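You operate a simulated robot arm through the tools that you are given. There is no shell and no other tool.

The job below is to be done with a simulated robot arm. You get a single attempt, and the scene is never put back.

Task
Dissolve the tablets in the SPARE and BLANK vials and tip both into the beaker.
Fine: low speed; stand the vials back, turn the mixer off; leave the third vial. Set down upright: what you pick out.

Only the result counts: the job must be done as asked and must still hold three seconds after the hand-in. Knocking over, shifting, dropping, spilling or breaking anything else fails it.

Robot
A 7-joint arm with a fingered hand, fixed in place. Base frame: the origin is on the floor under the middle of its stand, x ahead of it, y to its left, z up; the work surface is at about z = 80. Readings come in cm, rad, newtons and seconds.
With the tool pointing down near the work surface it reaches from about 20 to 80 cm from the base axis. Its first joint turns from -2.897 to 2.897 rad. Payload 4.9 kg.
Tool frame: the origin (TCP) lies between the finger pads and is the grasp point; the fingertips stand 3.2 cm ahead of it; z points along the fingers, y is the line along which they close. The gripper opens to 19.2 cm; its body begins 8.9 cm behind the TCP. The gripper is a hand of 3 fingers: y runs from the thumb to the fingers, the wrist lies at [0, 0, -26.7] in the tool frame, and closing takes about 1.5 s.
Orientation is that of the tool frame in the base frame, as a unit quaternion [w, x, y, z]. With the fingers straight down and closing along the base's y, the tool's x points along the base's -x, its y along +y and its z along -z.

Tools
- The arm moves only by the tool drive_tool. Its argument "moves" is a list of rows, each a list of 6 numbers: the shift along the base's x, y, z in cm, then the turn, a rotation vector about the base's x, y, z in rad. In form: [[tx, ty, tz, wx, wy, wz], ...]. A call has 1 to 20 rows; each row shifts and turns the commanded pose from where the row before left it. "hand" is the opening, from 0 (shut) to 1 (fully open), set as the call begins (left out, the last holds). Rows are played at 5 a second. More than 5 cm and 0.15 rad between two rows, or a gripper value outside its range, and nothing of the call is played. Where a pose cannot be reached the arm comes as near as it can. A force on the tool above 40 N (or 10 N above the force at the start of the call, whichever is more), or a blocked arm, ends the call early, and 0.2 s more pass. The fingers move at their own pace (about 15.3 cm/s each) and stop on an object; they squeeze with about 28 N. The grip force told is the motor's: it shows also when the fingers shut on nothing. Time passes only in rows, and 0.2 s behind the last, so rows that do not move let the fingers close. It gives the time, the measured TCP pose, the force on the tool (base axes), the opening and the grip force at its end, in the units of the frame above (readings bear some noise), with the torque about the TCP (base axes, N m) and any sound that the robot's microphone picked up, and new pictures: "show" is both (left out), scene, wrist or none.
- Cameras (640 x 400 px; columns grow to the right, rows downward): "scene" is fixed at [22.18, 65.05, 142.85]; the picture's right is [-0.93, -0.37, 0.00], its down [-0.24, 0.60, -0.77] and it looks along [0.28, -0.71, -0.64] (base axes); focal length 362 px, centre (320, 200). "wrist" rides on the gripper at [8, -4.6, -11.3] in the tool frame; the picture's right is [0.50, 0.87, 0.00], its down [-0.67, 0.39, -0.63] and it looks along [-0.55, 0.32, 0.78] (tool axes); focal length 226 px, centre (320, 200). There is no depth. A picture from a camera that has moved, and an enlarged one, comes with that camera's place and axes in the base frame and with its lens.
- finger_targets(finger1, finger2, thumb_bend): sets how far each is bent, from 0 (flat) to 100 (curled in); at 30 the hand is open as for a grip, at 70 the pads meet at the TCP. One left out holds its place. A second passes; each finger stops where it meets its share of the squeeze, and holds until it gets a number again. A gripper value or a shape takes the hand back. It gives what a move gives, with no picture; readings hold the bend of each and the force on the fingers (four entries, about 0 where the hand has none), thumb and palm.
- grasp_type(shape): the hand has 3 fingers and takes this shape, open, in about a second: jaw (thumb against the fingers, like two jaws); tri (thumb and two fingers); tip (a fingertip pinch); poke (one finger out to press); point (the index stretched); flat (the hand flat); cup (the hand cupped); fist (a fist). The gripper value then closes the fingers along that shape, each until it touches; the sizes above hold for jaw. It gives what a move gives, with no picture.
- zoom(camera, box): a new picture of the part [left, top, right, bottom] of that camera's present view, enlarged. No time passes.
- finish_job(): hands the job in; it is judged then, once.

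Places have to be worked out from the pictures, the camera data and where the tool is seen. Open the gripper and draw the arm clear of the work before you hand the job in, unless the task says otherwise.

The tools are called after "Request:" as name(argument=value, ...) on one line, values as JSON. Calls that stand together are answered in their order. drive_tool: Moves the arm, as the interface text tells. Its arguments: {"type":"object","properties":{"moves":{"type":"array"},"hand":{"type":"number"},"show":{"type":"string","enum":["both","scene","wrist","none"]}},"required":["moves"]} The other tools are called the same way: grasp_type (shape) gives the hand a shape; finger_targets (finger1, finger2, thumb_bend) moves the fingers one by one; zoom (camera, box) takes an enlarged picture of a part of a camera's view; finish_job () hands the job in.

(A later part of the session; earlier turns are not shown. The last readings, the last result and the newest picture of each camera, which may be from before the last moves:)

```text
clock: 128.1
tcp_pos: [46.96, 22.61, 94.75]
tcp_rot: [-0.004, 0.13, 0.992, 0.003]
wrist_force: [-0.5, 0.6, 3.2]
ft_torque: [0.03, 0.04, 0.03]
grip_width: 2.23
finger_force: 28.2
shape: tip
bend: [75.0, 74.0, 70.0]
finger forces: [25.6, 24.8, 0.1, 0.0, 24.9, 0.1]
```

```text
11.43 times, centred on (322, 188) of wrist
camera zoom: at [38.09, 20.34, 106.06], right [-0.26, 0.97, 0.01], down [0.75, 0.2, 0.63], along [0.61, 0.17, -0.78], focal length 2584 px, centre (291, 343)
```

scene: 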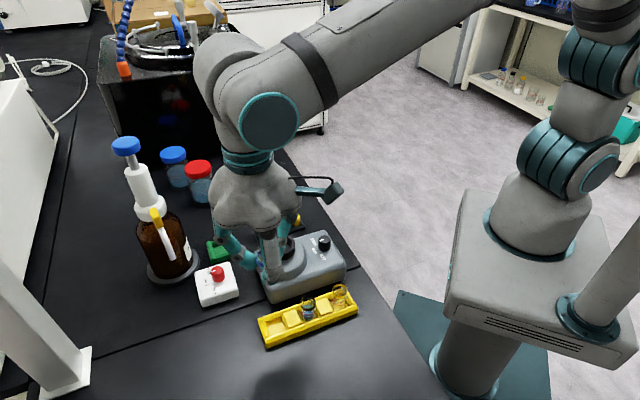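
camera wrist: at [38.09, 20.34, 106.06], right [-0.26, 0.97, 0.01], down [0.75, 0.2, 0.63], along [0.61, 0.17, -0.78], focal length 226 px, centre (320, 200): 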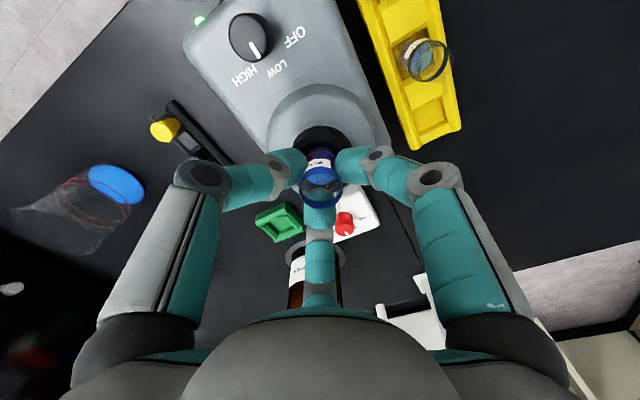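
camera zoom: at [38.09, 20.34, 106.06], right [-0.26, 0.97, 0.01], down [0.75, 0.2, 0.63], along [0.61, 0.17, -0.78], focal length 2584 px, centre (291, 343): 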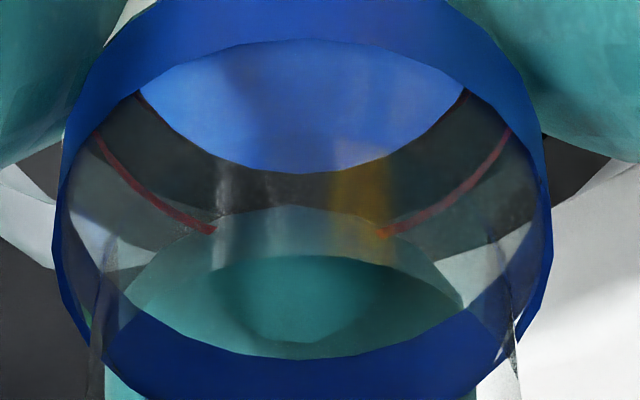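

BLANK is a uniform blue as well. I lift it out of the cup, slowly at first.

Request:
drive_tool(moves=[[0, 0, 0.4, 0, 0, 0], [0, 0, 0.6, 0, 0, 0], [0, 0, 1, 0, 0, 0], [0, 0, 1.5, 0, 0, 0], [0, 0, 1.5, 0, 0, 0], [0, 0, 1.5, 0, 0, 0], [0, 0, 1.5, 0, 0, 0], [0, 0, 1.5, 0, 0, 0], [0, 0, 1.5, 0, 0, 0], [0, 0, 1, 0, 0, 0]], show="none")

Request:
drive_tool(moves=[[0.6, -0.85, 0.2, 0, 0, -0.05], [1.1, -1.6, 0.3, 0, 0, -0.08], [1.2, -1.75, 0.3, 0, 0, -0.08], [1.2, -1.75, 0.3, 0, 0, -0.08], [1.2, -1.75, 0.3, 0, 0, -0.08], [1.2, -1.75, 0.3, 0, 0, -0.08], [1.2, -1.75, 0.3, 0, 0, -0.08], [1.2, -1.75, 0.3, 0, 0, -0.08], [1.2, -1.75, 0.3, 0, 0, -0.08], [1.2, -1.75, 0.3, 0, 0, -0.08], [1.2, -1.75, 0.3, 0, 0, -0.08], [1.2, -1.75, 0.3, 0, 0, -0.08], [1.2, -1.75, 0, 0, 0, -0.08], [1.1, -1.6, 0, 0, 0, -0.08], [0.2, -0.05, 0, 0, 0, -0.075], [0, 0, 0, 0, 0, 0]], show="scene")

```text
clock: 130.3
tcp_pos: [46.9, 22.65, 106.84]
tcp_rot: [-0.003, 0.129, 0.992, 0.002]
wrist_force: [0.2, 0.2, -0.3]
ft_torque: [0.01, 0.04, 0.02]
grip_width: 2.21
finger_force: 28.0
shape: tip
bend: [75.0, 74.0, 70.0]
finger forces: [24.7, 24.6, 0.1, 0.0, 24.8, 0.0]
```

```text
clock: 133.7
tcp_pos: [63.18, -0.71, 110.18]
tcp_rot: [0.0, 0.654, 0.757, 0.004]
wrist_force: [0.2, -0.2, -1.0]
ft_torque: [0.03, 0.03, 0.0]
grip_width: 2.22
finger_force: 27.7
shape: tip
bend: [75.0, 74.0, 70.0]
finger forces: [24.8, 24.5, 0.0, 0.0, 24.7, 0.0]
```

scene: 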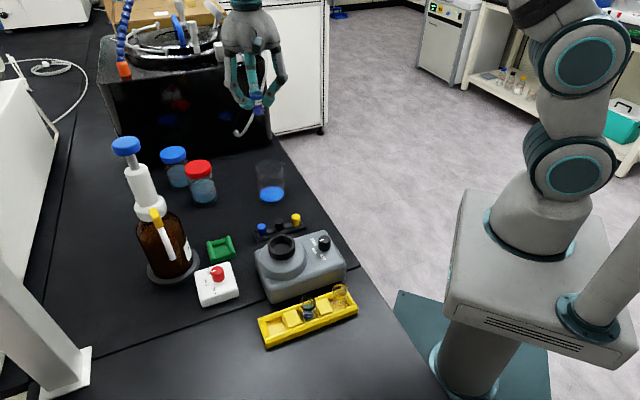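

I am above the beaker in the same pose as the first pour, and lower vertically to z≈98.

Request:
drive_tool(moves=[[0, 0, -1.5, 0, 0, 0], [0, 0, -2, 0, 0, 0], [0, 0, -2, 0, 0, 0], [0, 0, -2, 0, 0, 0], [0, 0, -2, 0, 0, 0], [0, 0, -1.5, 0, 0, 0], [0, 0, -1, 0, 0, 0], [0, 0, 0, 0, 0, 0]], show="none")

Request:
zoom(camera="scene", box=[210, 90, 330, 220])

```text
clock: 135.5
tcp_pos: [63.2, -0.78, 98.44]
tcp_rot: [-0.001, 0.653, 0.757, 0.005]
wrist_force: [0.7, -0.2, -0.4]
ft_torque: [-0.02, -0.01, -0.01]
grip_width: 2.22
finger_force: 28.1
shape: tip
bend: [75.0, 74.0, 70.0]
finger forces: [24.9, 24.4, 0.1, 0.0, 24.5, 0.0]
```

```text
3.08 times, centred on (270, 155) of scene
camera zoom: at [22.18, 65.05, 142.85], right [-0.93, -0.37, 0.0], down [-0.24, 0.6, -0.77], along [0.28, -0.71, -0.64], focal length 1114 px, centre (474, 338)
```

zoom: 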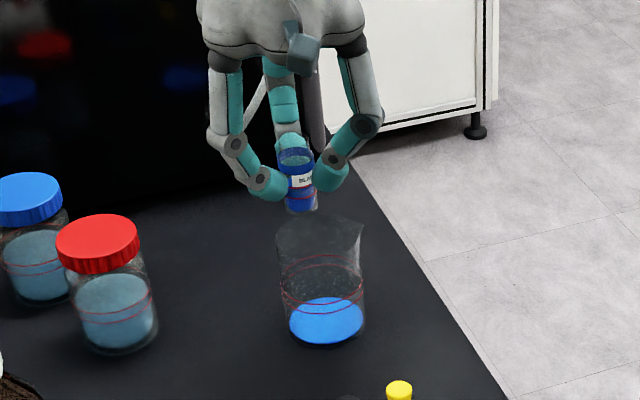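

Identical to the first time. I tip to about 55°, then slowly on to about 80°.

Request:
drive_tool(moves=[[0, 0, 0, 0.1116, -0.0442, 0], [0, 0, 0, 0.1116, -0.0442, 0], [0, 0, 0, 0.1116, -0.0442, 0], [0, 0, 0, 0.1116, -0.0442, 0], [0, 0, 0, 0.1116, -0.0442, 0], [0, 0, 0, 0.1116, -0.0442, 0], [0, 0, 0, 0.1116, -0.0442, 0], [0, 0, 0, 0.1116, -0.0442, 0], [0, 0, 0, 0.093, -0.0368, 0], [0, 0, 0, 0.093, -0.0368, 0], [0, 0, 0, 0.0744, -0.0294, 0], [0, 0, 0, 0.0744, -0.0294, 0], [0, 0, 0, 0.0744, -0.0294, 0], [0, 0, 0, 0, 0, 0], [0, 0, 0, 0, 0, 0]], show="none")

Request:
zoom(camera="scene", box=[210, 90, 330, 220])

```text
clock: 138.7
tcp_pos: [63.22, -0.73, 98.25]
tcp_rot: [-0.211, 0.498, 0.577, 0.612]
wrist_force: [0.7, 0.2, 0.1]
ft_torque: [-0.03, 0.02, -0.01]
grip_width: 2.22
finger_force: 28.1
shape: tip
bend: [75.0, 74.0, 70.0]
finger forces: [24.7, 24.2, 0.0, 0.0, 24.9, 0.1]
```

```text
3.08 times, centred on (270, 155) of scene
camera zoom: at [22.18, 65.05, 142.85], right [-0.93, -0.37, 0.0], down [-0.24, 0.6, -0.77], along [0.28, -0.71, -0.64], focal length 1114 px, centre (474, 338)
```

zoom: 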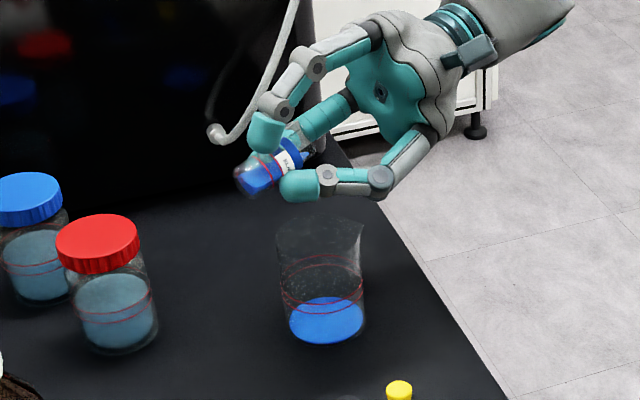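

Pouring is going into the beaker. I tip on to about 110° and hold to drain.

Request:
drive_tool(moves=[[0, 0, 0, 0.0744, -0.0294, 0], [0, 0, 0, 0.0744, -0.0294, 0], [0, 0, 0, 0.0744, -0.0294, 0], [0, 0, 0, 0.0744, -0.0294, 0], [0, 0, 0, 0.0744, -0.0294, 0], [0, 0, 0, 0.0465, -0.0184, 0], [0, 0, 0, 0, 0, 0], [0, 0, 0, 0, 0, 0], [0, 0, 0, 0, 0, 0], [0, 0, 0, 0, 0, 0], [0, 0, 0.2, 0.0465, -0.0184, 0], [0, 0, 0.2, 0.0465, -0.0184, 0], [0, 0, 0, 0, 0, 0], [0, 0, 0, 0, 0, 0], [0, 0, 0, 0, 0, 0], [0, 0, 0, 0, 0, 0], [0, 0, 0, 0, 0, 0], [0, 0, 0, 0, 0, 0]], show="scene")

Request:
zoom(camera="scene", box=[235, 130, 285, 170])

Request:
zoom(camera="scene", box=[235, 140, 315, 220])

```text
clock: 142.5
tcp_pos: [63.04, -0.81, 98.6]
tcp_rot: [-0.274, 0.365, 0.422, 0.784]
wrist_force: [-1.1, -0.2, -0.2]
ft_torque: [0.02, -0.03, 0.0]
grip_width: 2.24
finger_force: 27.8
shape: tip
bend: [75.0, 74.0, 70.0]
finger forces: [24.9, 24.3, 0.1, 0.1, 25.0, 0.0]
```

scene: 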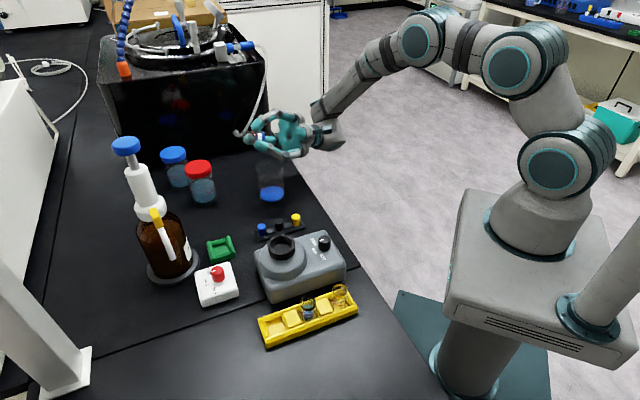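

```text
10.00 times, centred on (260, 150) of scene
camera zoom: at [22.18, 65.05, 142.85], right [-0.93, -0.37, 0.0], down [-0.24, 0.6, -0.77], along [0.28, -0.71, -0.64], focal length 3620 px, centre (920, 700)
```

zoom: 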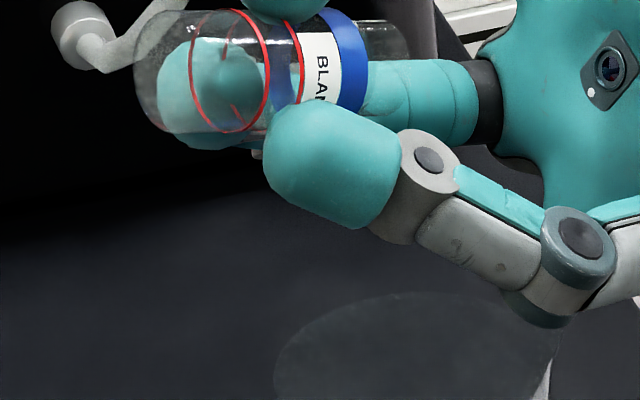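

```text
5.00 times, centred on (275, 180) of scene
camera zoom: at [22.18, 65.05, 142.85], right [-0.93, -0.37, 0.0], down [-0.24, 0.6, -0.77], along [0.28, -0.71, -0.64], focal length 1810 px, centre (545, 300)
```

zoom: 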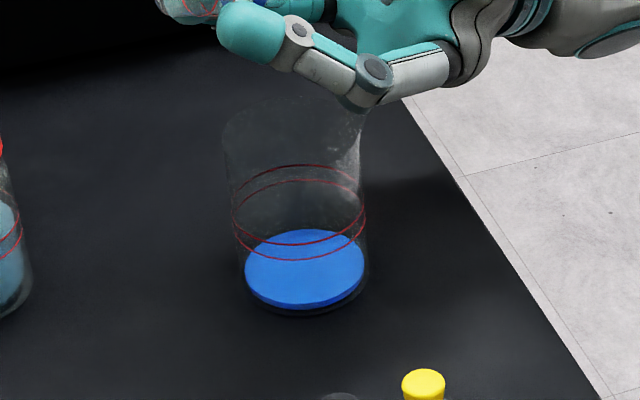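

BLANK is empty, the beaker's level has risen and the table is dry. I untip to vertical while rising.

Request:
drive_tool(moves=[[0, 0, 0.8, -0.06, 0.0237, 0], [0, 0, 0.8, -0.12, 0.0475, 0], [0, 0, 0.8, -0.13, 0.0515, 0], [0, 0, 0.8, -0.13, 0.0515, 0], [0, 0, 0.8, -0.13, 0.0515, 0], [0, 0, 0.8, -0.13, 0.0515, 0], [0, 0, 0.8, -0.13, 0.0515, 0], [0, 0, 0.8, -0.13, 0.0515, 0], [0, 0, 0.8, -0.13, 0.0515, 0], [0, 0, 0.8, -0.13, 0.0515, 0], [0, 0, 0.8, -0.13, 0.0515, 0], [0, 0, 0.8, -0.13, 0.0515, 0], [0, 0, 0.8, -0.13, 0.0515, 0], [0, 0, 0.6, -0.13, 0.0515, 0], [0, 0, 0, -0.074, 0.0293, 0], [0, 0, 0, 0, 0, 0]], show="none")

```text
clock: 145.9
tcp_pos: [63.26, -0.63, 109.79]
tcp_rot: [0.0, 0.654, 0.756, 0.003]
wrist_force: [0.0, 0.1, 0.1]
ft_torque: [0.0, -0.01, -0.01]
grip_width: 2.18
finger_force: 27.3
shape: tip
bend: [75.0, 74.0, 70.0]
finger forces: [24.7, 23.8, 0.0, 0.0, 24.7, 0.1]
```

Vertical again. I carry the empty BLANK vial back to above its slot at (43.4, 33.9), yawing back to −15°.

Request:
drive_tool(moves=[[-0.55, 0.95, 0, 0, 0, 0.0685], [-1.175, 2.05, -0.25, 0, 0, 0.0685], [-1.175, 2.05, -0.25, 0, 0, 0.0685], [-1.175, 2.05, -0.25, 0, 0, 0.0685], [-1.175, 2.05, -0.25, 0, 0, 0.0685], [-1.175, 2.05, -0.25, 0, 0, 0.0685], [-1.175, 2.05, -0.25, 0, 0, 0.0685], [-1.175, 2.05, -0.25, 0, 0, 0.0685], [-1.175, 2.05, -0.25, 0, 0, 0.0685], [-1.175, 2.05, -0.25, 0, 0, 0.0685], [-1.175, 2.05, -0.25, 0, 0, 0.0685], [-1.175, 2.05, -0.25, 0, 0, 0.0685], [-1.175, 2.05, -0.25, 0, 0, 0.0685], [-1.175, 2.05, -0.25, 0, 0, 0.0685], [-1.175, 2.05, -0.25, 0, 0, 0.0685], [-1.175, 2.05, -0.25, 0, 0, 0.0685], [-1.175, 2.05, -0.25, 0, 0, 0.0685], [-0.5, 0.85, 0, 0, 0, 0], [0, 0, 0, 0, 0, 0]], show="both")

Request:
zoom(camera="wrist", box=[250, 100, 410, 240])

```text
clock: 149.9
tcp_pos: [43.26, 33.97, 105.77]
tcp_rot: [-0.002, 0.131, 0.991, 0.001]
wrist_force: [-0.5, -0.1, -0.5]
ft_torque: [0.01, 0.02, 0.01]
grip_width: 2.25
finger_force: 28.0
shape: tip
bend: [75.0, 74.0, 70.0]
finger forces: [24.9, 23.7, 0.0, 0.0, 24.8, 0.1]
camera wrist: at [34.38, 31.76, 116.99], right [-0.26, 0.97, 0.01], down [0.75, 0.2, 0.63], along [0.61, 0.17, -0.78], focal length 226 px, centre (320, 200)
```

scene: 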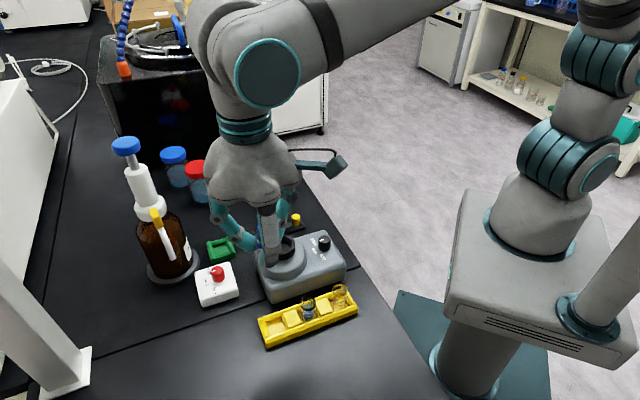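
wrist: 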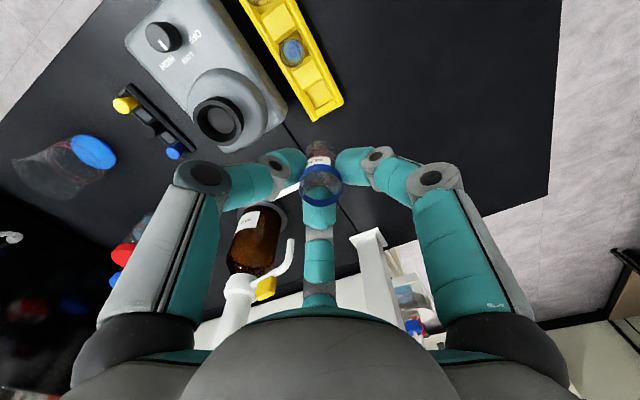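

```text
2.86 times, centred on (330, 170) of wrist
camera zoom: at [34.38, 31.76, 116.99], right [-0.26, 0.97, 0.01], down [0.75, 0.2, 0.63], along [0.61, 0.17, -0.78], focal length 646 px, centre (291, 286)
```

zoom: 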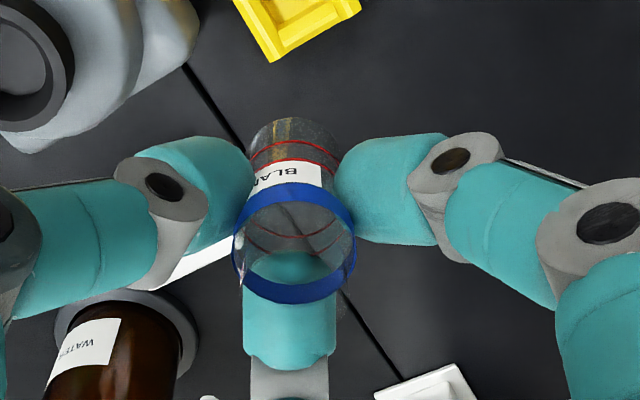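

I need (+0.15, −0.12) to match the pick-up pose. I align and descend along the same path.

Request:
drive_tool(moves=[[0.13, -0.11, -1, 0, 0, 0], [0, 0, -2, 0, 0, 0], [0, 0, -2, 0, 0, 0], [0, 0, -2, 0, 0, 0], [0, 0, -2, 0, 0, 0], [0, 0, -2, 0, 0, 0], [0, 0, -2, 0, 0, 0], [0, 0, -1.2, 0, 0, 0], [0, 0, -1, 0, 0, 0], [0, 0, 0, 0, 0, 0]], show="wrist")

Request:
zoom(camera="wrist", box=[250, 80, 410, 220])

Request:
zoom(camera="scene", box=[240, 260, 330, 350])

```text
clock: 152.1
tcp_pos: [43.35, 33.71, 90.43]
tcp_rot: [-0.001, 0.131, 0.991, 0.002]
wrist_force: [1.4, -0.1, -0.1]
ft_torque: [-0.01, -0.01, 0.01]
grip_width: 2.2
finger_force: 28.1
shape: tip
bend: [75.0, 74.0, 70.0]
finger forces: [24.9, 23.8, 0.1, 0.0, 24.8, 0.0]
camera wrist: at [34.49, 31.48, 101.79], right [-0.26, 0.97, 0.01], down [0.75, 0.2, 0.63], along [0.61, 0.17, -0.78], focal length 226 px, centre (320, 200)
```

wrist: 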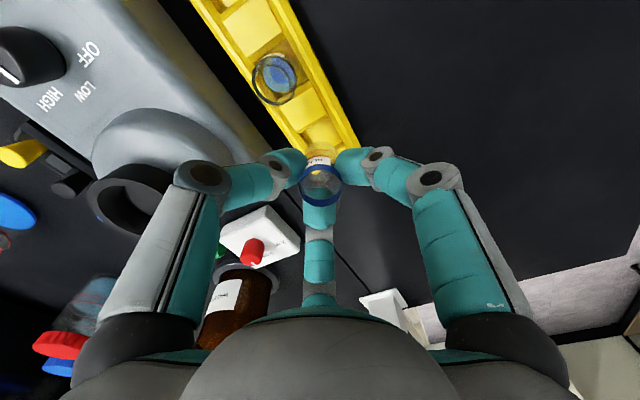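

```text
2.86 times, centred on (330, 150) of wrist
camera zoom: at [34.49, 31.48, 101.79], right [-0.26, 0.97, 0.01], down [0.75, 0.2, 0.63], along [0.61, 0.17, -0.78], focal length 646 px, centre (291, 343)
```

zoom: 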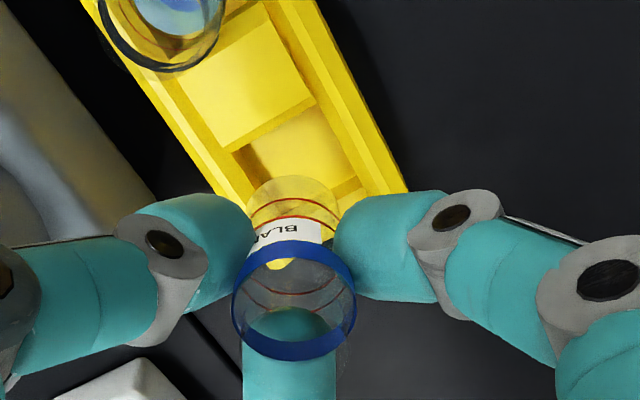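

```text
4.44 times, centred on (285, 305) of scene
camera zoom: at [22.18, 65.05, 142.85], right [-0.93, -0.37, 0.0], down [-0.24, 0.6, -0.77], along [0.28, -0.71, -0.64], focal length 1609 px, centre (476, -267)
```

zoom: 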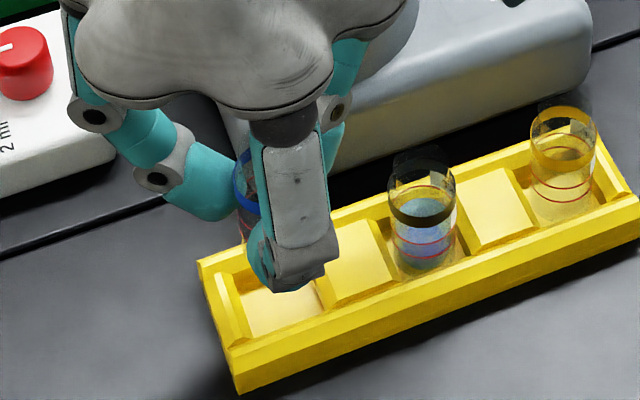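

The camera reads (34.49, 31.48), so I correct by (+0.04, +0.16) and lower to just above the seat.

Request:
drive_tool(moves=[[0.04, 0.16, 0, 0, 0, 0], [0, 0, -0.8, 0, 0, 0], [0, 0, 0, 0, 0, 0]], show="wrist")

Request:
zoom(camera="wrist", box=[250, 80, 410, 220])

```text
clock: 152.9
tcp_pos: [43.45, 34.02, 89.75]
tcp_rot: [-0.002, 0.13, 0.991, 0.001]
wrist_force: [-0.3, 0.3, 0.3]
ft_torque: [-0.01, -0.03, 0.0]
grip_width: 2.22
finger_force: 28.2
shape: tip
bend: [75.0, 74.0, 70.0]
finger forces: [25.0, 23.7, 0.0, 0.0, 24.8, 0.0]
camera wrist: at [34.54, 31.75, 101.03], right [-0.26, 0.97, 0.01], down [0.75, 0.2, 0.63], along [0.61, 0.17, -0.78], focal length 226 px, centre (320, 200)
```

wrist: 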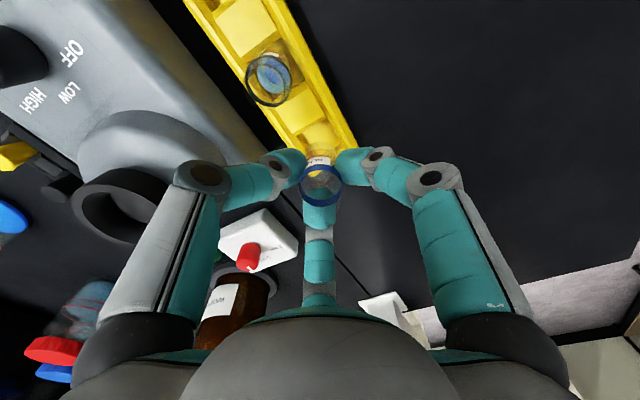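

```text
2.86 times, centred on (330, 150) of wrist
camera zoom: at [34.54, 31.75, 101.03], right [-0.26, 0.97, 0.01], down [0.75, 0.2, 0.63], along [0.61, 0.17, -0.78], focal length 646 px, centre (291, 343)
```

zoom: 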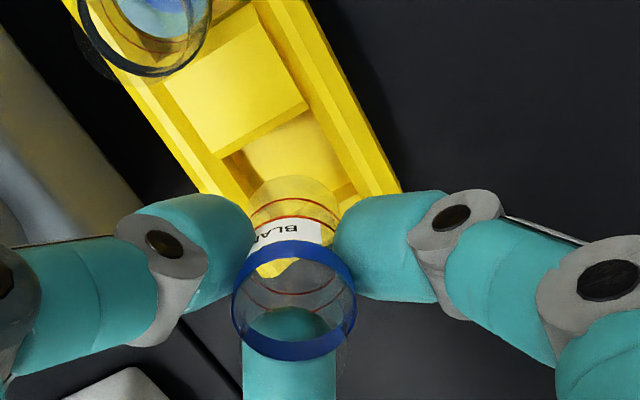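

Now 0.1 too far in y (readings jitter by about 0.1). I nudge −0.1 and lower to z≈87.2, then check again.

Request:
drive_tool(moves=[[0, -0.1, -0.8, 0, 0, 0], [0, 0, -0.8, 0, 0, 0], [0, 0, -0.6, 0, 0, 0], [0, 0, -0.4, 0, 0, 0], [0, 0, 0, 0, 0, 0]], show="wrist")

Request:
zoom(camera="wrist", box=[250, 90, 410, 230])

Request:
zoom(camera="scene", box=[245, 270, 325, 350])

```text
clock: 154.1
tcp_pos: [43.38, 33.88, 87.17]
tcp_rot: [-0.001, 0.13, 0.991, 0.002]
wrist_force: [0.3, 0.0, -0.5]
ft_torque: [-0.02, -0.02, 0.01]
grip_width: 2.21
finger_force: 28.1
shape: tip
bend: [75.0, 74.0, 70.0]
finger forces: [25.0, 23.7, 0.1, 0.0, 24.8, 0.0]
camera wrist: at [34.53, 31.59, 98.44], right [-0.26, 0.97, 0.01], down [0.75, 0.2, 0.63], along [0.61, 0.17, -0.78], focal length 226 px, centre (320, 200)
```

wrist: 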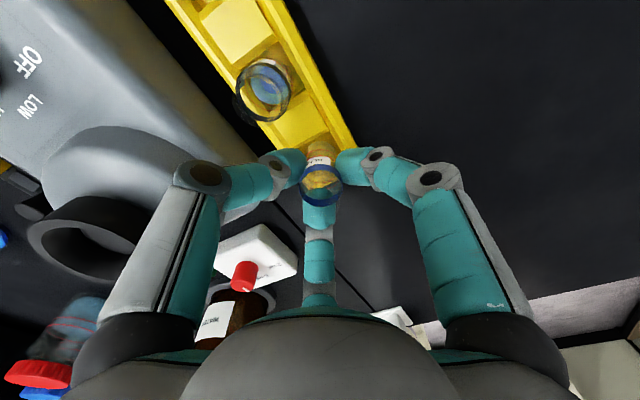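

```text
2.86 times, centred on (330, 160) of wrist
camera zoom: at [34.53, 31.59, 98.44], right [-0.26, 0.97, 0.01], down [0.75, 0.2, 0.63], along [0.61, 0.17, -0.78], focal length 646 px, centre (291, 314)
```

zoom: 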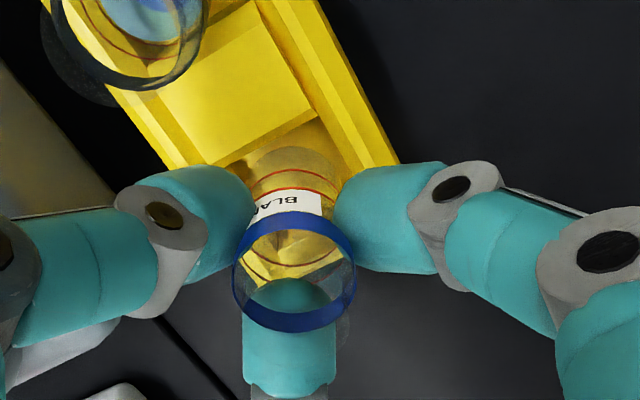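

```text
5.00 times, centred on (285, 310) of scene
camera zoom: at [22.18, 65.05, 142.85], right [-0.93, -0.37, 0.0], down [-0.24, 0.6, -0.77], along [0.28, -0.71, -0.64], focal length 1810 px, centre (495, -350)
```

zoom: 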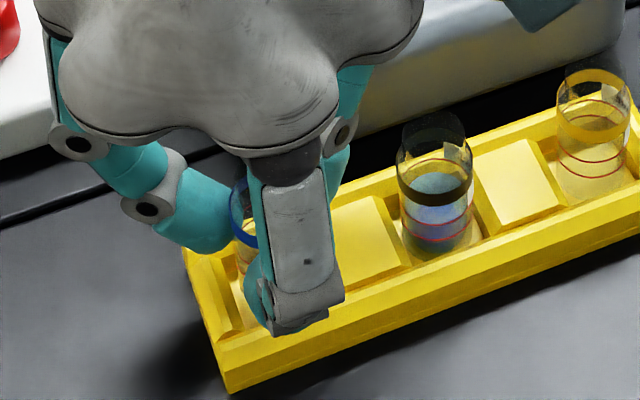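

Matches the pick-up pose within 0.05 cm. I lower the last centimetre, slowing towards contact.

Request:
drive_tool(moves=[[0, 0.03, -0.3, 0, 0, 0], [0, 0, -0.25, 0, 0, 0], [0, 0, -0.15, 0, 0, 0], [0, 0, 0, 0, 0, 0]], show="none")

Request:
drive_tool(moves=[[0, 0, -0.1, 0, 0, 0], [0, 0, -0.1, 0, 0, 0], [0, 0, 0, 0, 0, 0]], show="none")

Request:
drive_tool(moves=[[0, 0, -0.1, 0, 0, 0], [0, 0, 0, 0, 0, 0], [0, 0, 0, 0, 0, 0]], show="wrist")

```text
clock: 155.1
tcp_pos: [43.48, 33.98, 86.36]
tcp_rot: [-0.002, 0.13, 0.992, 0.002]
wrist_force: [0.1, -0.4, 0.3]
ft_torque: [0.0, 0.01, 0.0]
grip_width: 2.21
finger_force: 28.6
shape: tip
bend: [75.0, 74.0, 70.0]
finger forces: [25.0, 23.6, 0.0, 0.0, 24.8, 0.0]
```

```text
clock: 155.9
tcp_pos: [43.32, 33.93, 86.1]
tcp_rot: [-0.002, 0.131, 0.991, 0.002]
wrist_force: [0.3, 0.1, 0.5]
ft_torque: [-0.02, 0.0, 0.01]
grip_width: 2.22
finger_force: 27.5
shape: tip
bend: [75.0, 74.0, 70.0]
finger forces: [25.0, 23.7, 0.1, 0.1, 24.8, 0.0]
```

```text
clock: 156.7
tcp_pos: [43.35, 33.8, 86.07]
tcp_rot: [-0.001, 0.131, 0.991, 0.002]
wrist_force: [-0.2, 0.2, 0.3]
ft_torque: [0.02, 0.03, -0.03]
grip_width: 2.19
finger_force: 28.4
shape: tip
bend: [75.0, 74.0, 70.0]
finger forces: [25.0, 23.7, 0.0, 0.1, 24.8, 0.1]
camera wrist: at [34.54, 31.64, 97.35], right [-0.26, 0.97, 0.01], down [0.75, 0.2, 0.63], along [0.61, 0.17, -0.78], focal length 226 px, centre (320, 200)
```

wrist: 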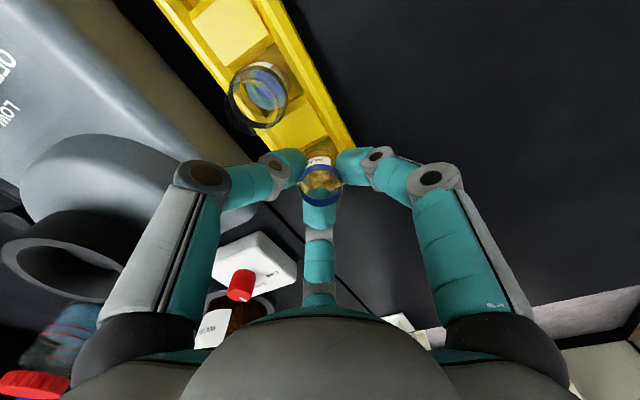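

The camera is exactly at the pick-up pose, with no load yet. One more 0.1 cm step to feel the seat.

Request:
drive_tool(moves=[[0, 0, -0.1, 0, 0, 0], [0, 0, 0, 0, 0, 0], [0, 0, 0, 0, 0, 0]], show="wrist")

Request:
zoom(camera="wrist", box=[250, 100, 410, 240])

```text
clock: 157.5
tcp_pos: [43.44, 33.88, 85.91]
tcp_rot: [-0.001, 0.13, 0.991, 0.003]
wrist_force: [0.2, 0.5, 5.0]
ft_torque: [-0.05, 0.07, 0.03]
grip_width: 2.21
finger_force: 28.5
shape: tip
bend: [75.0, 74.0, 70.0]
finger forces: [26.2, 24.3, 0.0, 0.0, 26.2, 0.0]
camera wrist: at [34.58, 31.64, 97.29], right [-0.26, 0.97, 0.01], down [0.75, 0.2, 0.63], along [0.61, 0.17, -0.78], focal length 226 px, centre (320, 200)
```

wrist: 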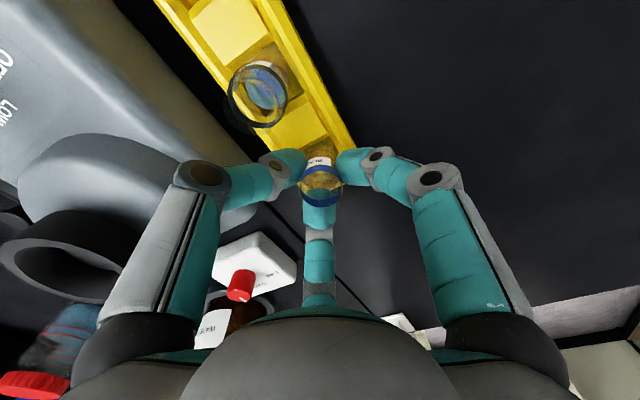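

```text
2.86 times, centred on (330, 170) of wrist
camera zoom: at [34.58, 31.64, 97.29], right [-0.26, 0.97, 0.01], down [0.75, 0.2, 0.63], along [0.61, 0.17, -0.78], focal length 646 px, centre (291, 286)
```

zoom: 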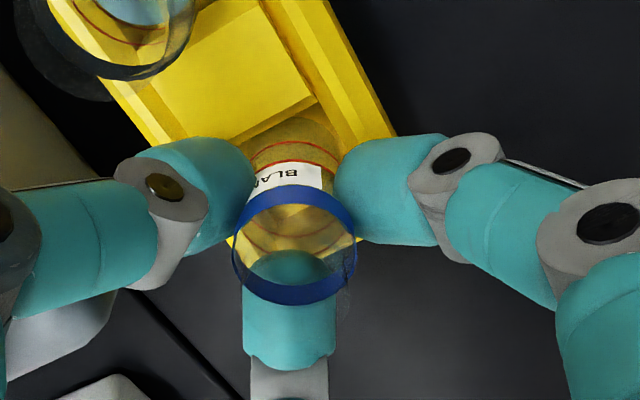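

Seated (5 N at pick-up height). I open the fingers.

Request:
drive_tool(moves=[[0, 0, 0, 0, 0, 0], [0, 0, 0, 0, 0, 0], [0, 0, 0, 0, 0, 0], [0, 0, 0, 0, 0, 0], [0, 0, 0, 0, 0, 0]], hand=0.25, show="wrist")

Request:
zoom(camera="wrist", box=[250, 100, 410, 240])

Request:
zoom(camera="scene", box=[245, 270, 325, 350])

```text
clock: 158.7
tcp_pos: [43.46, 33.84, 85.88]
tcp_rot: [-0.002, 0.13, 0.991, 0.002]
wrist_force: [-0.1, 0.6, 0.6]
ft_torque: [0.0, -0.01, 0.0]
grip_width: 4.79
finger_force: 0.1
shape: tip
bend: [78.0, 78.0, 70.0]
finger forces: [0.0, 0.0, 0.0, 0.0, 0.0, 0.0]
camera wrist: at [34.56, 31.63, 97.25], right [-0.26, 0.97, 0.01], down [0.75, 0.2, 0.63], along [0.61, 0.17, -0.78], focal length 226 px, centre (320, 200)
```

wrist: 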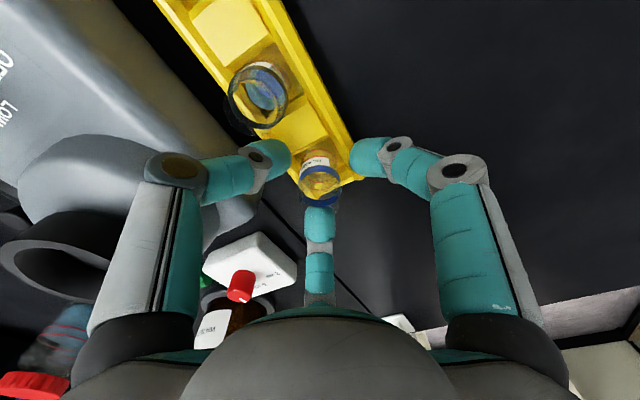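

```text
2.86 times, centred on (330, 170) of wrist
camera zoom: at [34.56, 31.63, 97.25], right [-0.26, 0.97, 0.01], down [0.75, 0.2, 0.63], along [0.61, 0.17, -0.78], focal length 646 px, centre (291, 286)
```

zoom: 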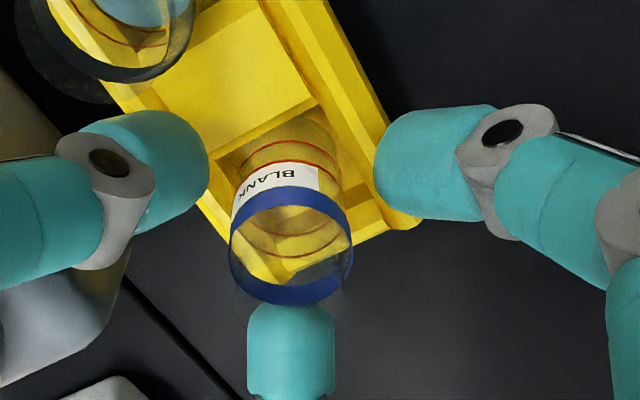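

```text
5.00 times, centred on (285, 310) of scene
camera zoom: at [22.18, 65.05, 142.85], right [-0.93, -0.37, 0.0], down [-0.24, 0.6, -0.77], along [0.28, -0.71, -0.64], focal length 1810 px, centre (495, -350)
```

zoom: 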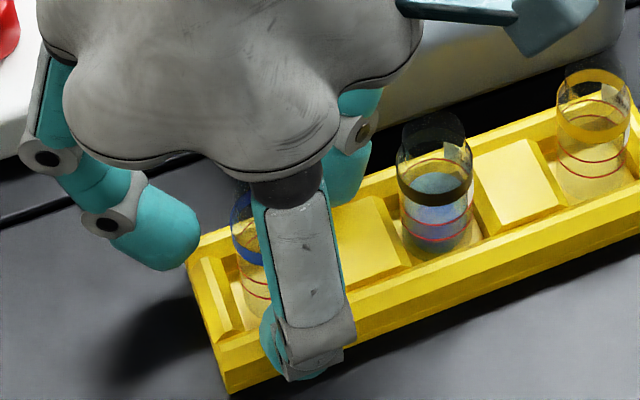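

BLANK stands upright in its slot. I rise straight up and then go to above the knob, yawing to −75° so as to turn it back counter-clockwise, with the hand at the wider opening.

Request:
drive_tool(moves=[[0, 0, 1, 0, 0, 0], [0, 0, 1.5, 0, 0, 0], [0, 0, 2.5, 0, 0, 0], [0, 0, 3, 0, 0, 0], [0, 0, 3.5, 0, 0, 0], [0, 0, 3.5, 0, 0, 0], [0, 0, 3, 0, 0, 0]], show="scene")

Request:
drive_tool(moves=[[-0.36, -2.2, 0, 0, 0, -0.131], [-0.36, -2.2, 0, 0, 0, -0.131], [-0.36, -2.2, 0, 0, 0, -0.131], [-0.36, -2.2, 0, 0, 0, -0.131], [-0.36, -2.2, 0, 0, 0, -0.131], [-0.36, -2.2, 0, 0, 0, -0.131], [-0.36, -2.2, 0, 0, 0, -0.131], [-0.36, -2.2, 0, 0, 0, -0.131], [0, 0, 0, 0, 0, 0]], hand=0.35, show="both")

Request:
zoom(camera="scene", box=[250, 220, 370, 350])

Request:
zoom(camera="wrist", box=[240, 60, 420, 220])

```text
clock: 160.3
tcp_pos: [43.31, 33.92, 103.89]
tcp_rot: [-0.003, 0.131, 0.991, 0.001]
wrist_force: [-1.4, -0.3, 0.7]
ft_torque: [0.03, 0.01, -0.02]
grip_width: 4.79
finger_force: 0.1
shape: tip
bend: [78.0, 78.0, 70.0]
finger forces: [0.1, 0.0, 0.0, 0.0, 0.1, 0.1]
```

scene: 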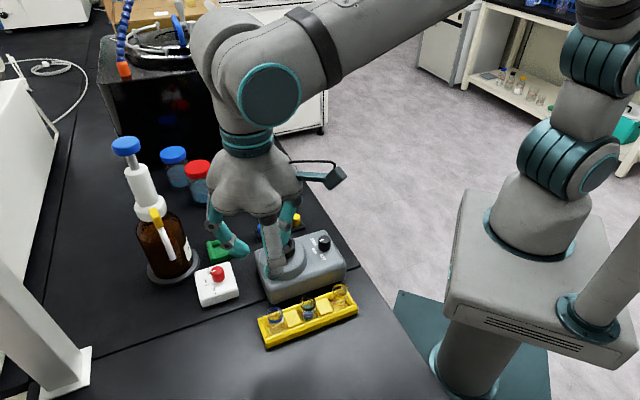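

```text
clock: 162.3
tcp_pos: [40.51, 16.41, 103.87]
tcp_rot: [0.0, 0.61, 0.792, 0.003]
wrist_force: [-0.1, 0.3, 0.1]
ft_torque: [0.05, -0.01, 0.01]
grip_width: 6.68
finger_force: 0.0
shape: tip
bend: [45.0, 45.0, 70.0]
finger forces: [0.0, 0.0, 0.0, 0.0, 0.1, 0.1]
camera wrist: at [33.94, 23.0, 115.2], right [0.71, 0.7, 0.01], down [0.54, -0.55, 0.63], along [0.45, -0.44, -0.78], focal length 226 px, centre (320, 200)
```

scene: 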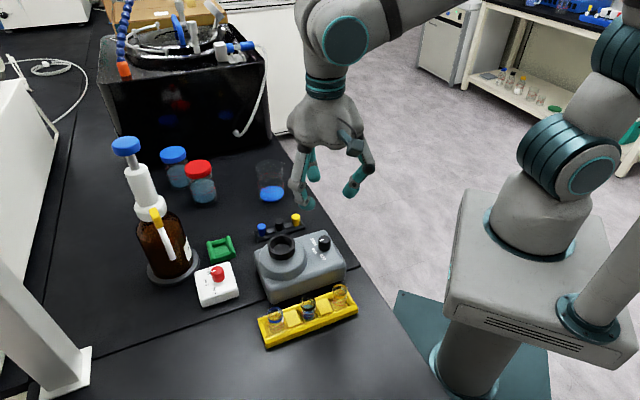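
wrist: 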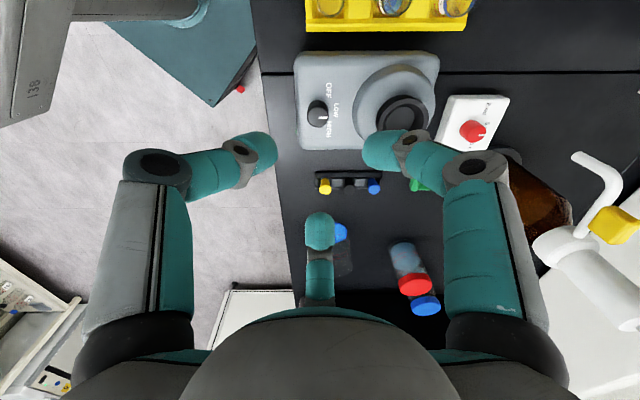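

```text
3.08 times, centred on (310, 285) of scene
camera zoom: at [22.18, 65.05, 142.85], right [-0.93, -0.37, 0.0], down [-0.24, 0.6, -0.77], along [0.28, -0.71, -0.64], focal length 1114 px, centre (351, -62)
```

zoom: 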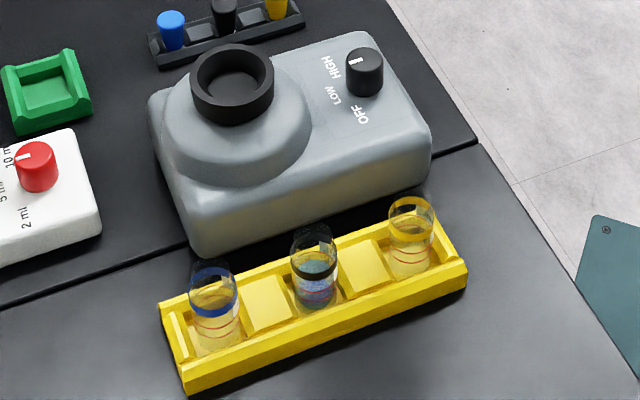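

```text
2.50 times, centred on (330, 140) of wrist
camera zoom: at [33.94, 23.0, 115.2], right [0.71, 0.7, 0.01], down [0.54, -0.55, 0.63], along [0.45, -0.44, -0.78], focal length 565 px, centre (295, 350)
```

zoom: 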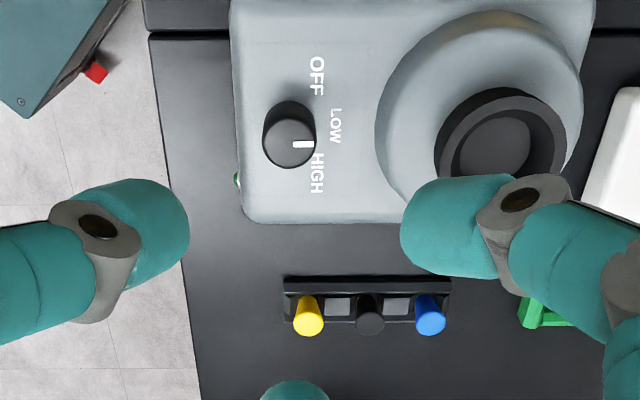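

All three vials stand in the rack and TEST still has its liquid. I shift −0.2 in y to match the earlier knob pose and descend around the knob.

Request:
drive_tool(moves=[[0, -0.18, -2.5, 0, 0, 0], [0, 0, -2.5, 0, 0, 0], [0, 0, -2.5, 0, 0, 0], [0, 0, -2.2, 0, 0, 0], [0, 0, -1.5, 0, 0, 0], [0, 0, -0.8, 0, 0, 0], [0, 0, 0, 0, 0, 0]], show="wrist")

Request:
zoom(camera="wrist", box=[220, 100, 420, 240])

Request:
zoom(camera="scene", box=[270, 190, 370, 270])

```text
clock: 163.9
tcp_pos: [40.55, 16.08, 91.9]
tcp_rot: [-0.001, 0.609, 0.793, 0.002]
wrist_force: [-0.1, -0.8, -0.1]
ft_torque: [0.03, 0.0, -0.01]
grip_width: 6.69
finger_force: 0.0
shape: tip
bend: [45.0, 45.0, 70.0]
finger forces: [0.1, 0.0, 0.0, 0.1, 0.0, 0.1]
camera wrist: at [33.93, 22.66, 103.2], right [0.71, 0.71, 0.01], down [0.55, -0.55, 0.63], along [0.45, -0.44, -0.78], focal length 226 px, centre (320, 200)
```

wrist: 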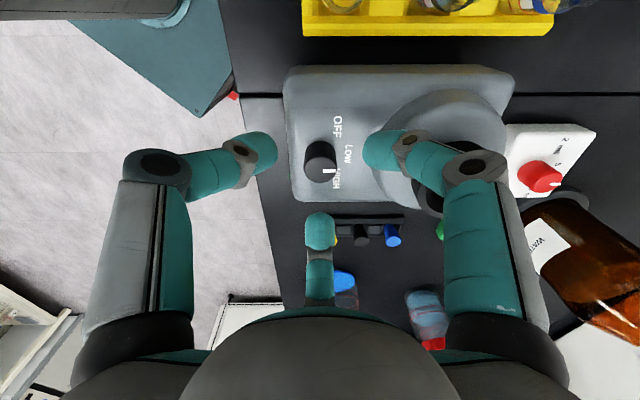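

```text
2.86 times, centred on (320, 170) of wrist
camera zoom: at [33.93, 22.66, 103.2], right [0.71, 0.71, 0.01], down [0.55, -0.55, 0.63], along [0.45, -0.44, -0.78], focal length 646 px, centre (320, 286)
```

zoom: 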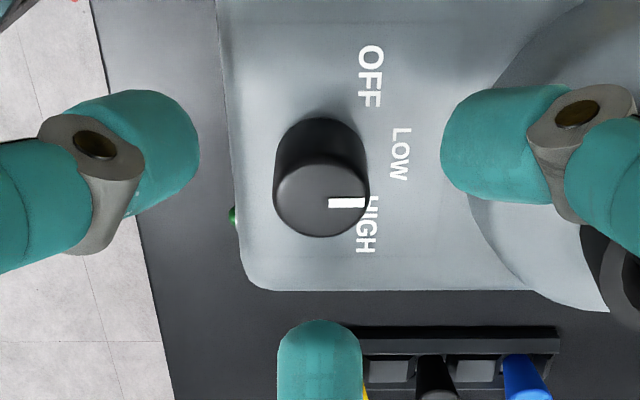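

```text
5.00 times, centred on (320, 230) of scene
camera zoom: at [22.18, 65.05, 142.85], right [-0.93, -0.37, 0.0], down [-0.24, 0.6, -0.77], along [0.28, -0.71, -0.64], focal length 1810 px, centre (320, 50)
```

zoom: 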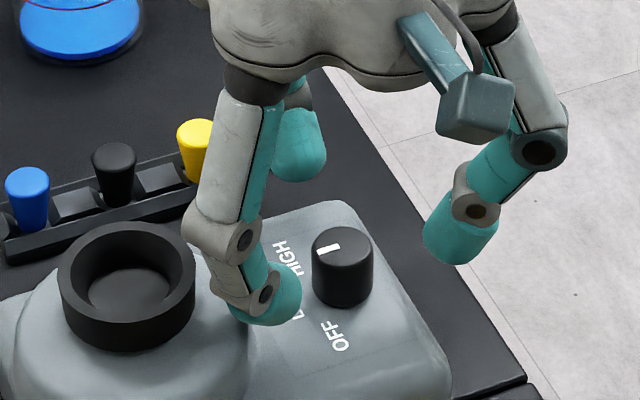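

The knob is centred between the fingers. I lower the last 1.2 cm and close on it.

Request:
drive_tool(moves=[[0, 0, -0.7, 0, 0, 0], [0, 0, -0.5, 0, 0, 0], [0, 0, 0, 0, 0, 0]], show="none")

Request:
drive_tool(moves=[[0, 0, 0, 0, 0, 0], [0, 0, 0, 0, 0, 0], [0, 0, 0, 0, 0, 0], [0, 0, 0, 0, 0, 0], [0, 0, 0, 0, 0, 0], [0, 0, 0, 0, 0, 0], [0, 0, 0, 0, 0, 0]], hand=0.0, show="wrist")

Request:
zoom(camera="wrist", box=[260, 120, 400, 230])

Request:
zoom(camera="scene", box=[270, 190, 370, 270])

```text
clock: 164.7
tcp_pos: [40.49, 16.01, 90.69]
tcp_rot: [-0.001, 0.61, 0.793, 0.002]
wrist_force: [-0.3, -0.4, 0.9]
ft_torque: [-0.01, 0.0, 0.0]
grip_width: 6.69
finger_force: 0.0
shape: tip
bend: [45.0, 45.0, 70.0]
finger forces: [0.0, 0.0, 0.1, 0.0, 0.0, 0.0]
```

```text
clock: 166.3
tcp_pos: [40.38, 16.12, 90.68]
tcp_rot: [-0.001, 0.61, 0.792, 0.001]
wrist_force: [-1.6, -1.6, -8.9]
ft_torque: [-0.05, 0.03, 0.03]
grip_width: 1.98
finger_force: 27.9
shape: tip
bend: [75.0, 74.0, 70.0]
finger forces: [23.9, 23.3, 0.0, 0.1, 25.7, 0.0]
camera wrist: at [33.89, 22.67, 102.04], right [0.71, 0.71, 0.0], down [0.55, -0.55, 0.63], along [0.45, -0.44, -0.78], focal length 226 px, centre (320, 200)
```

wrist: 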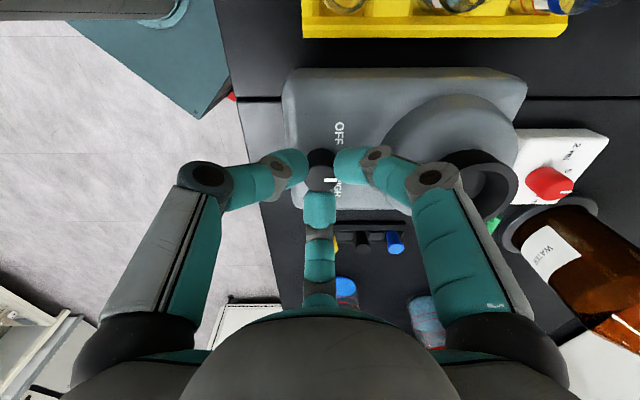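

```text
3.64 times, centred on (330, 175) of wrist
camera zoom: at [33.89, 22.67, 102.04], right [0.71, 0.71, 0.0], down [0.55, -0.55, 0.63], along [0.45, -0.44, -0.78], focal length 822 px, centre (284, 291)
```

zoom: 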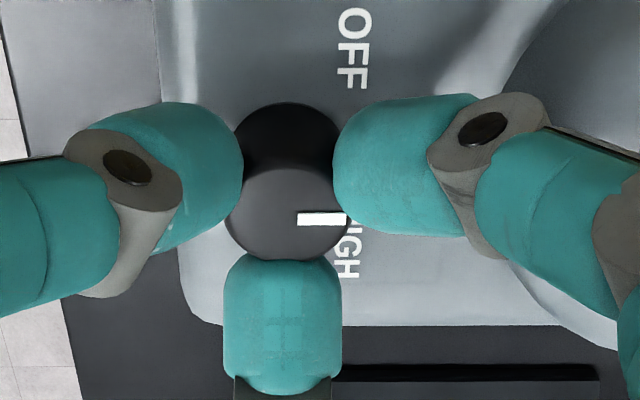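

```text
5.00 times, centred on (320, 230) of scene
camera zoom: at [22.18, 65.05, 142.85], right [-0.93, -0.37, 0.0], down [-0.24, 0.6, -0.77], along [0.28, -0.71, -0.64], focal length 1810 px, centre (320, 50)
```

zoom: 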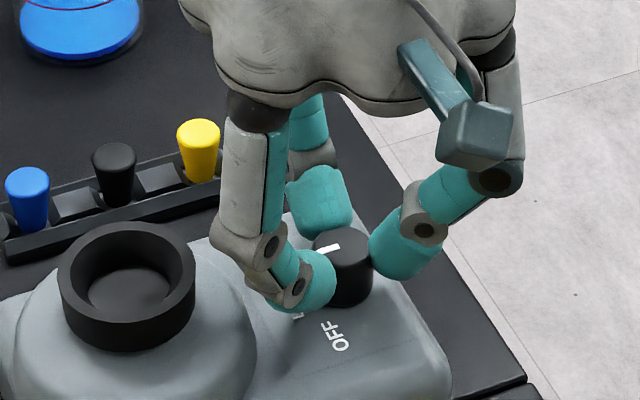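

The knob is gripped. I turn it counter-clockwise by about 60.5° back to OFF.

Request:
drive_tool(moves=[[0, 0, 0, 0, 0, 0.132], [0, 0, 0, 0, 0, 0.132], [0, 0, 0, 0, 0, 0.132], [0, 0, 0, 0, 0, 0.132], [0, 0, 0, 0, 0, 0.132], [0, 0, 0, 0, 0, 0.132], [0, 0, 0, 0, 0, 0.132], [0, 0, 0, 0, 0, 0.132], [0, 0, 0, 0, 0, 0]], show="wrist")

Request:
zoom(camera="wrist", box=[220, 80, 400, 230])

Request:
zoom(camera="scene", box=[270, 190, 370, 270])

```text
clock: 168.3
tcp_pos: [40.51, 16.19, 90.7]
tcp_rot: [-0.001, 0.126, 0.992, 0.002]
wrist_force: [3.4, 8.1, -18.1]
ft_torque: [0.21, -0.07, -0.05]
grip_width: 1.94
finger_force: 27.9
shape: tip
bend: [75.0, 73.0, 70.0]
finger forces: [27.2, 26.2, 0.0, 0.0, 20.3, 0.0]
camera wrist: at [31.67, 13.79, 102.09], right [-0.27, 0.96, 0.01], down [0.75, 0.2, 0.63], along [0.61, 0.17, -0.78], focal length 226 px, centre (320, 200)
```

wrist: 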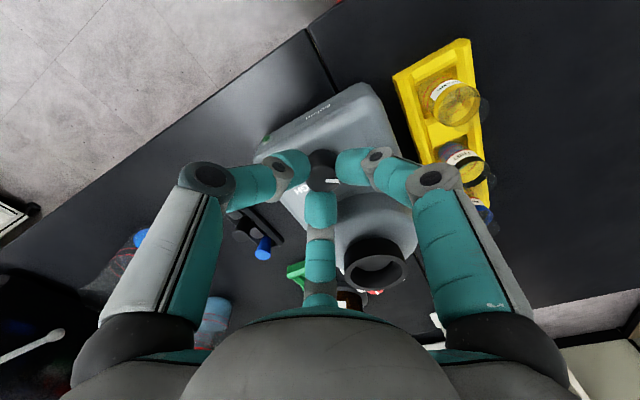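

```text
2.67 times, centred on (310, 155) of wrist
camera zoom: at [31.67, 13.79, 102.09], right [-0.27, 0.96, 0.01], down [0.75, 0.2, 0.63], along [0.61, 0.17, -0.78], focal length 603 px, centre (347, 320)
```

zoom: 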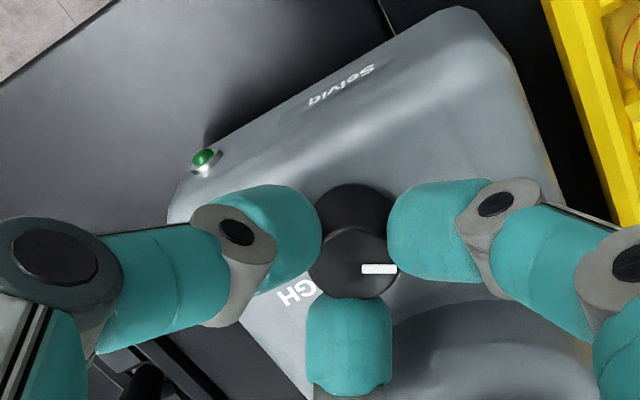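

```text
5.00 times, centred on (320, 230) of scene
camera zoom: at [22.18, 65.05, 142.85], right [-0.93, -0.37, 0.0], down [-0.24, 0.6, -0.77], along [0.28, -0.71, -0.64], focal length 1810 px, centre (320, 50)
```

zoom: 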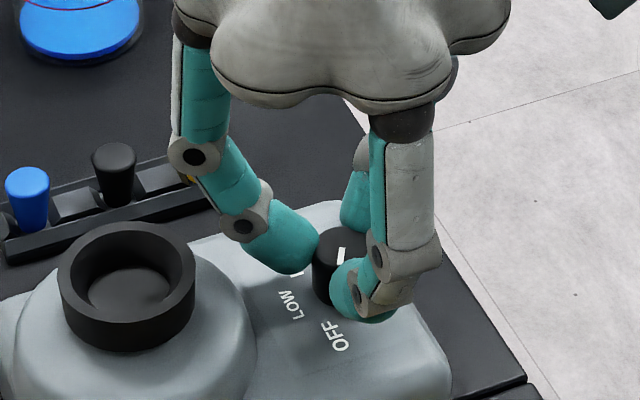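

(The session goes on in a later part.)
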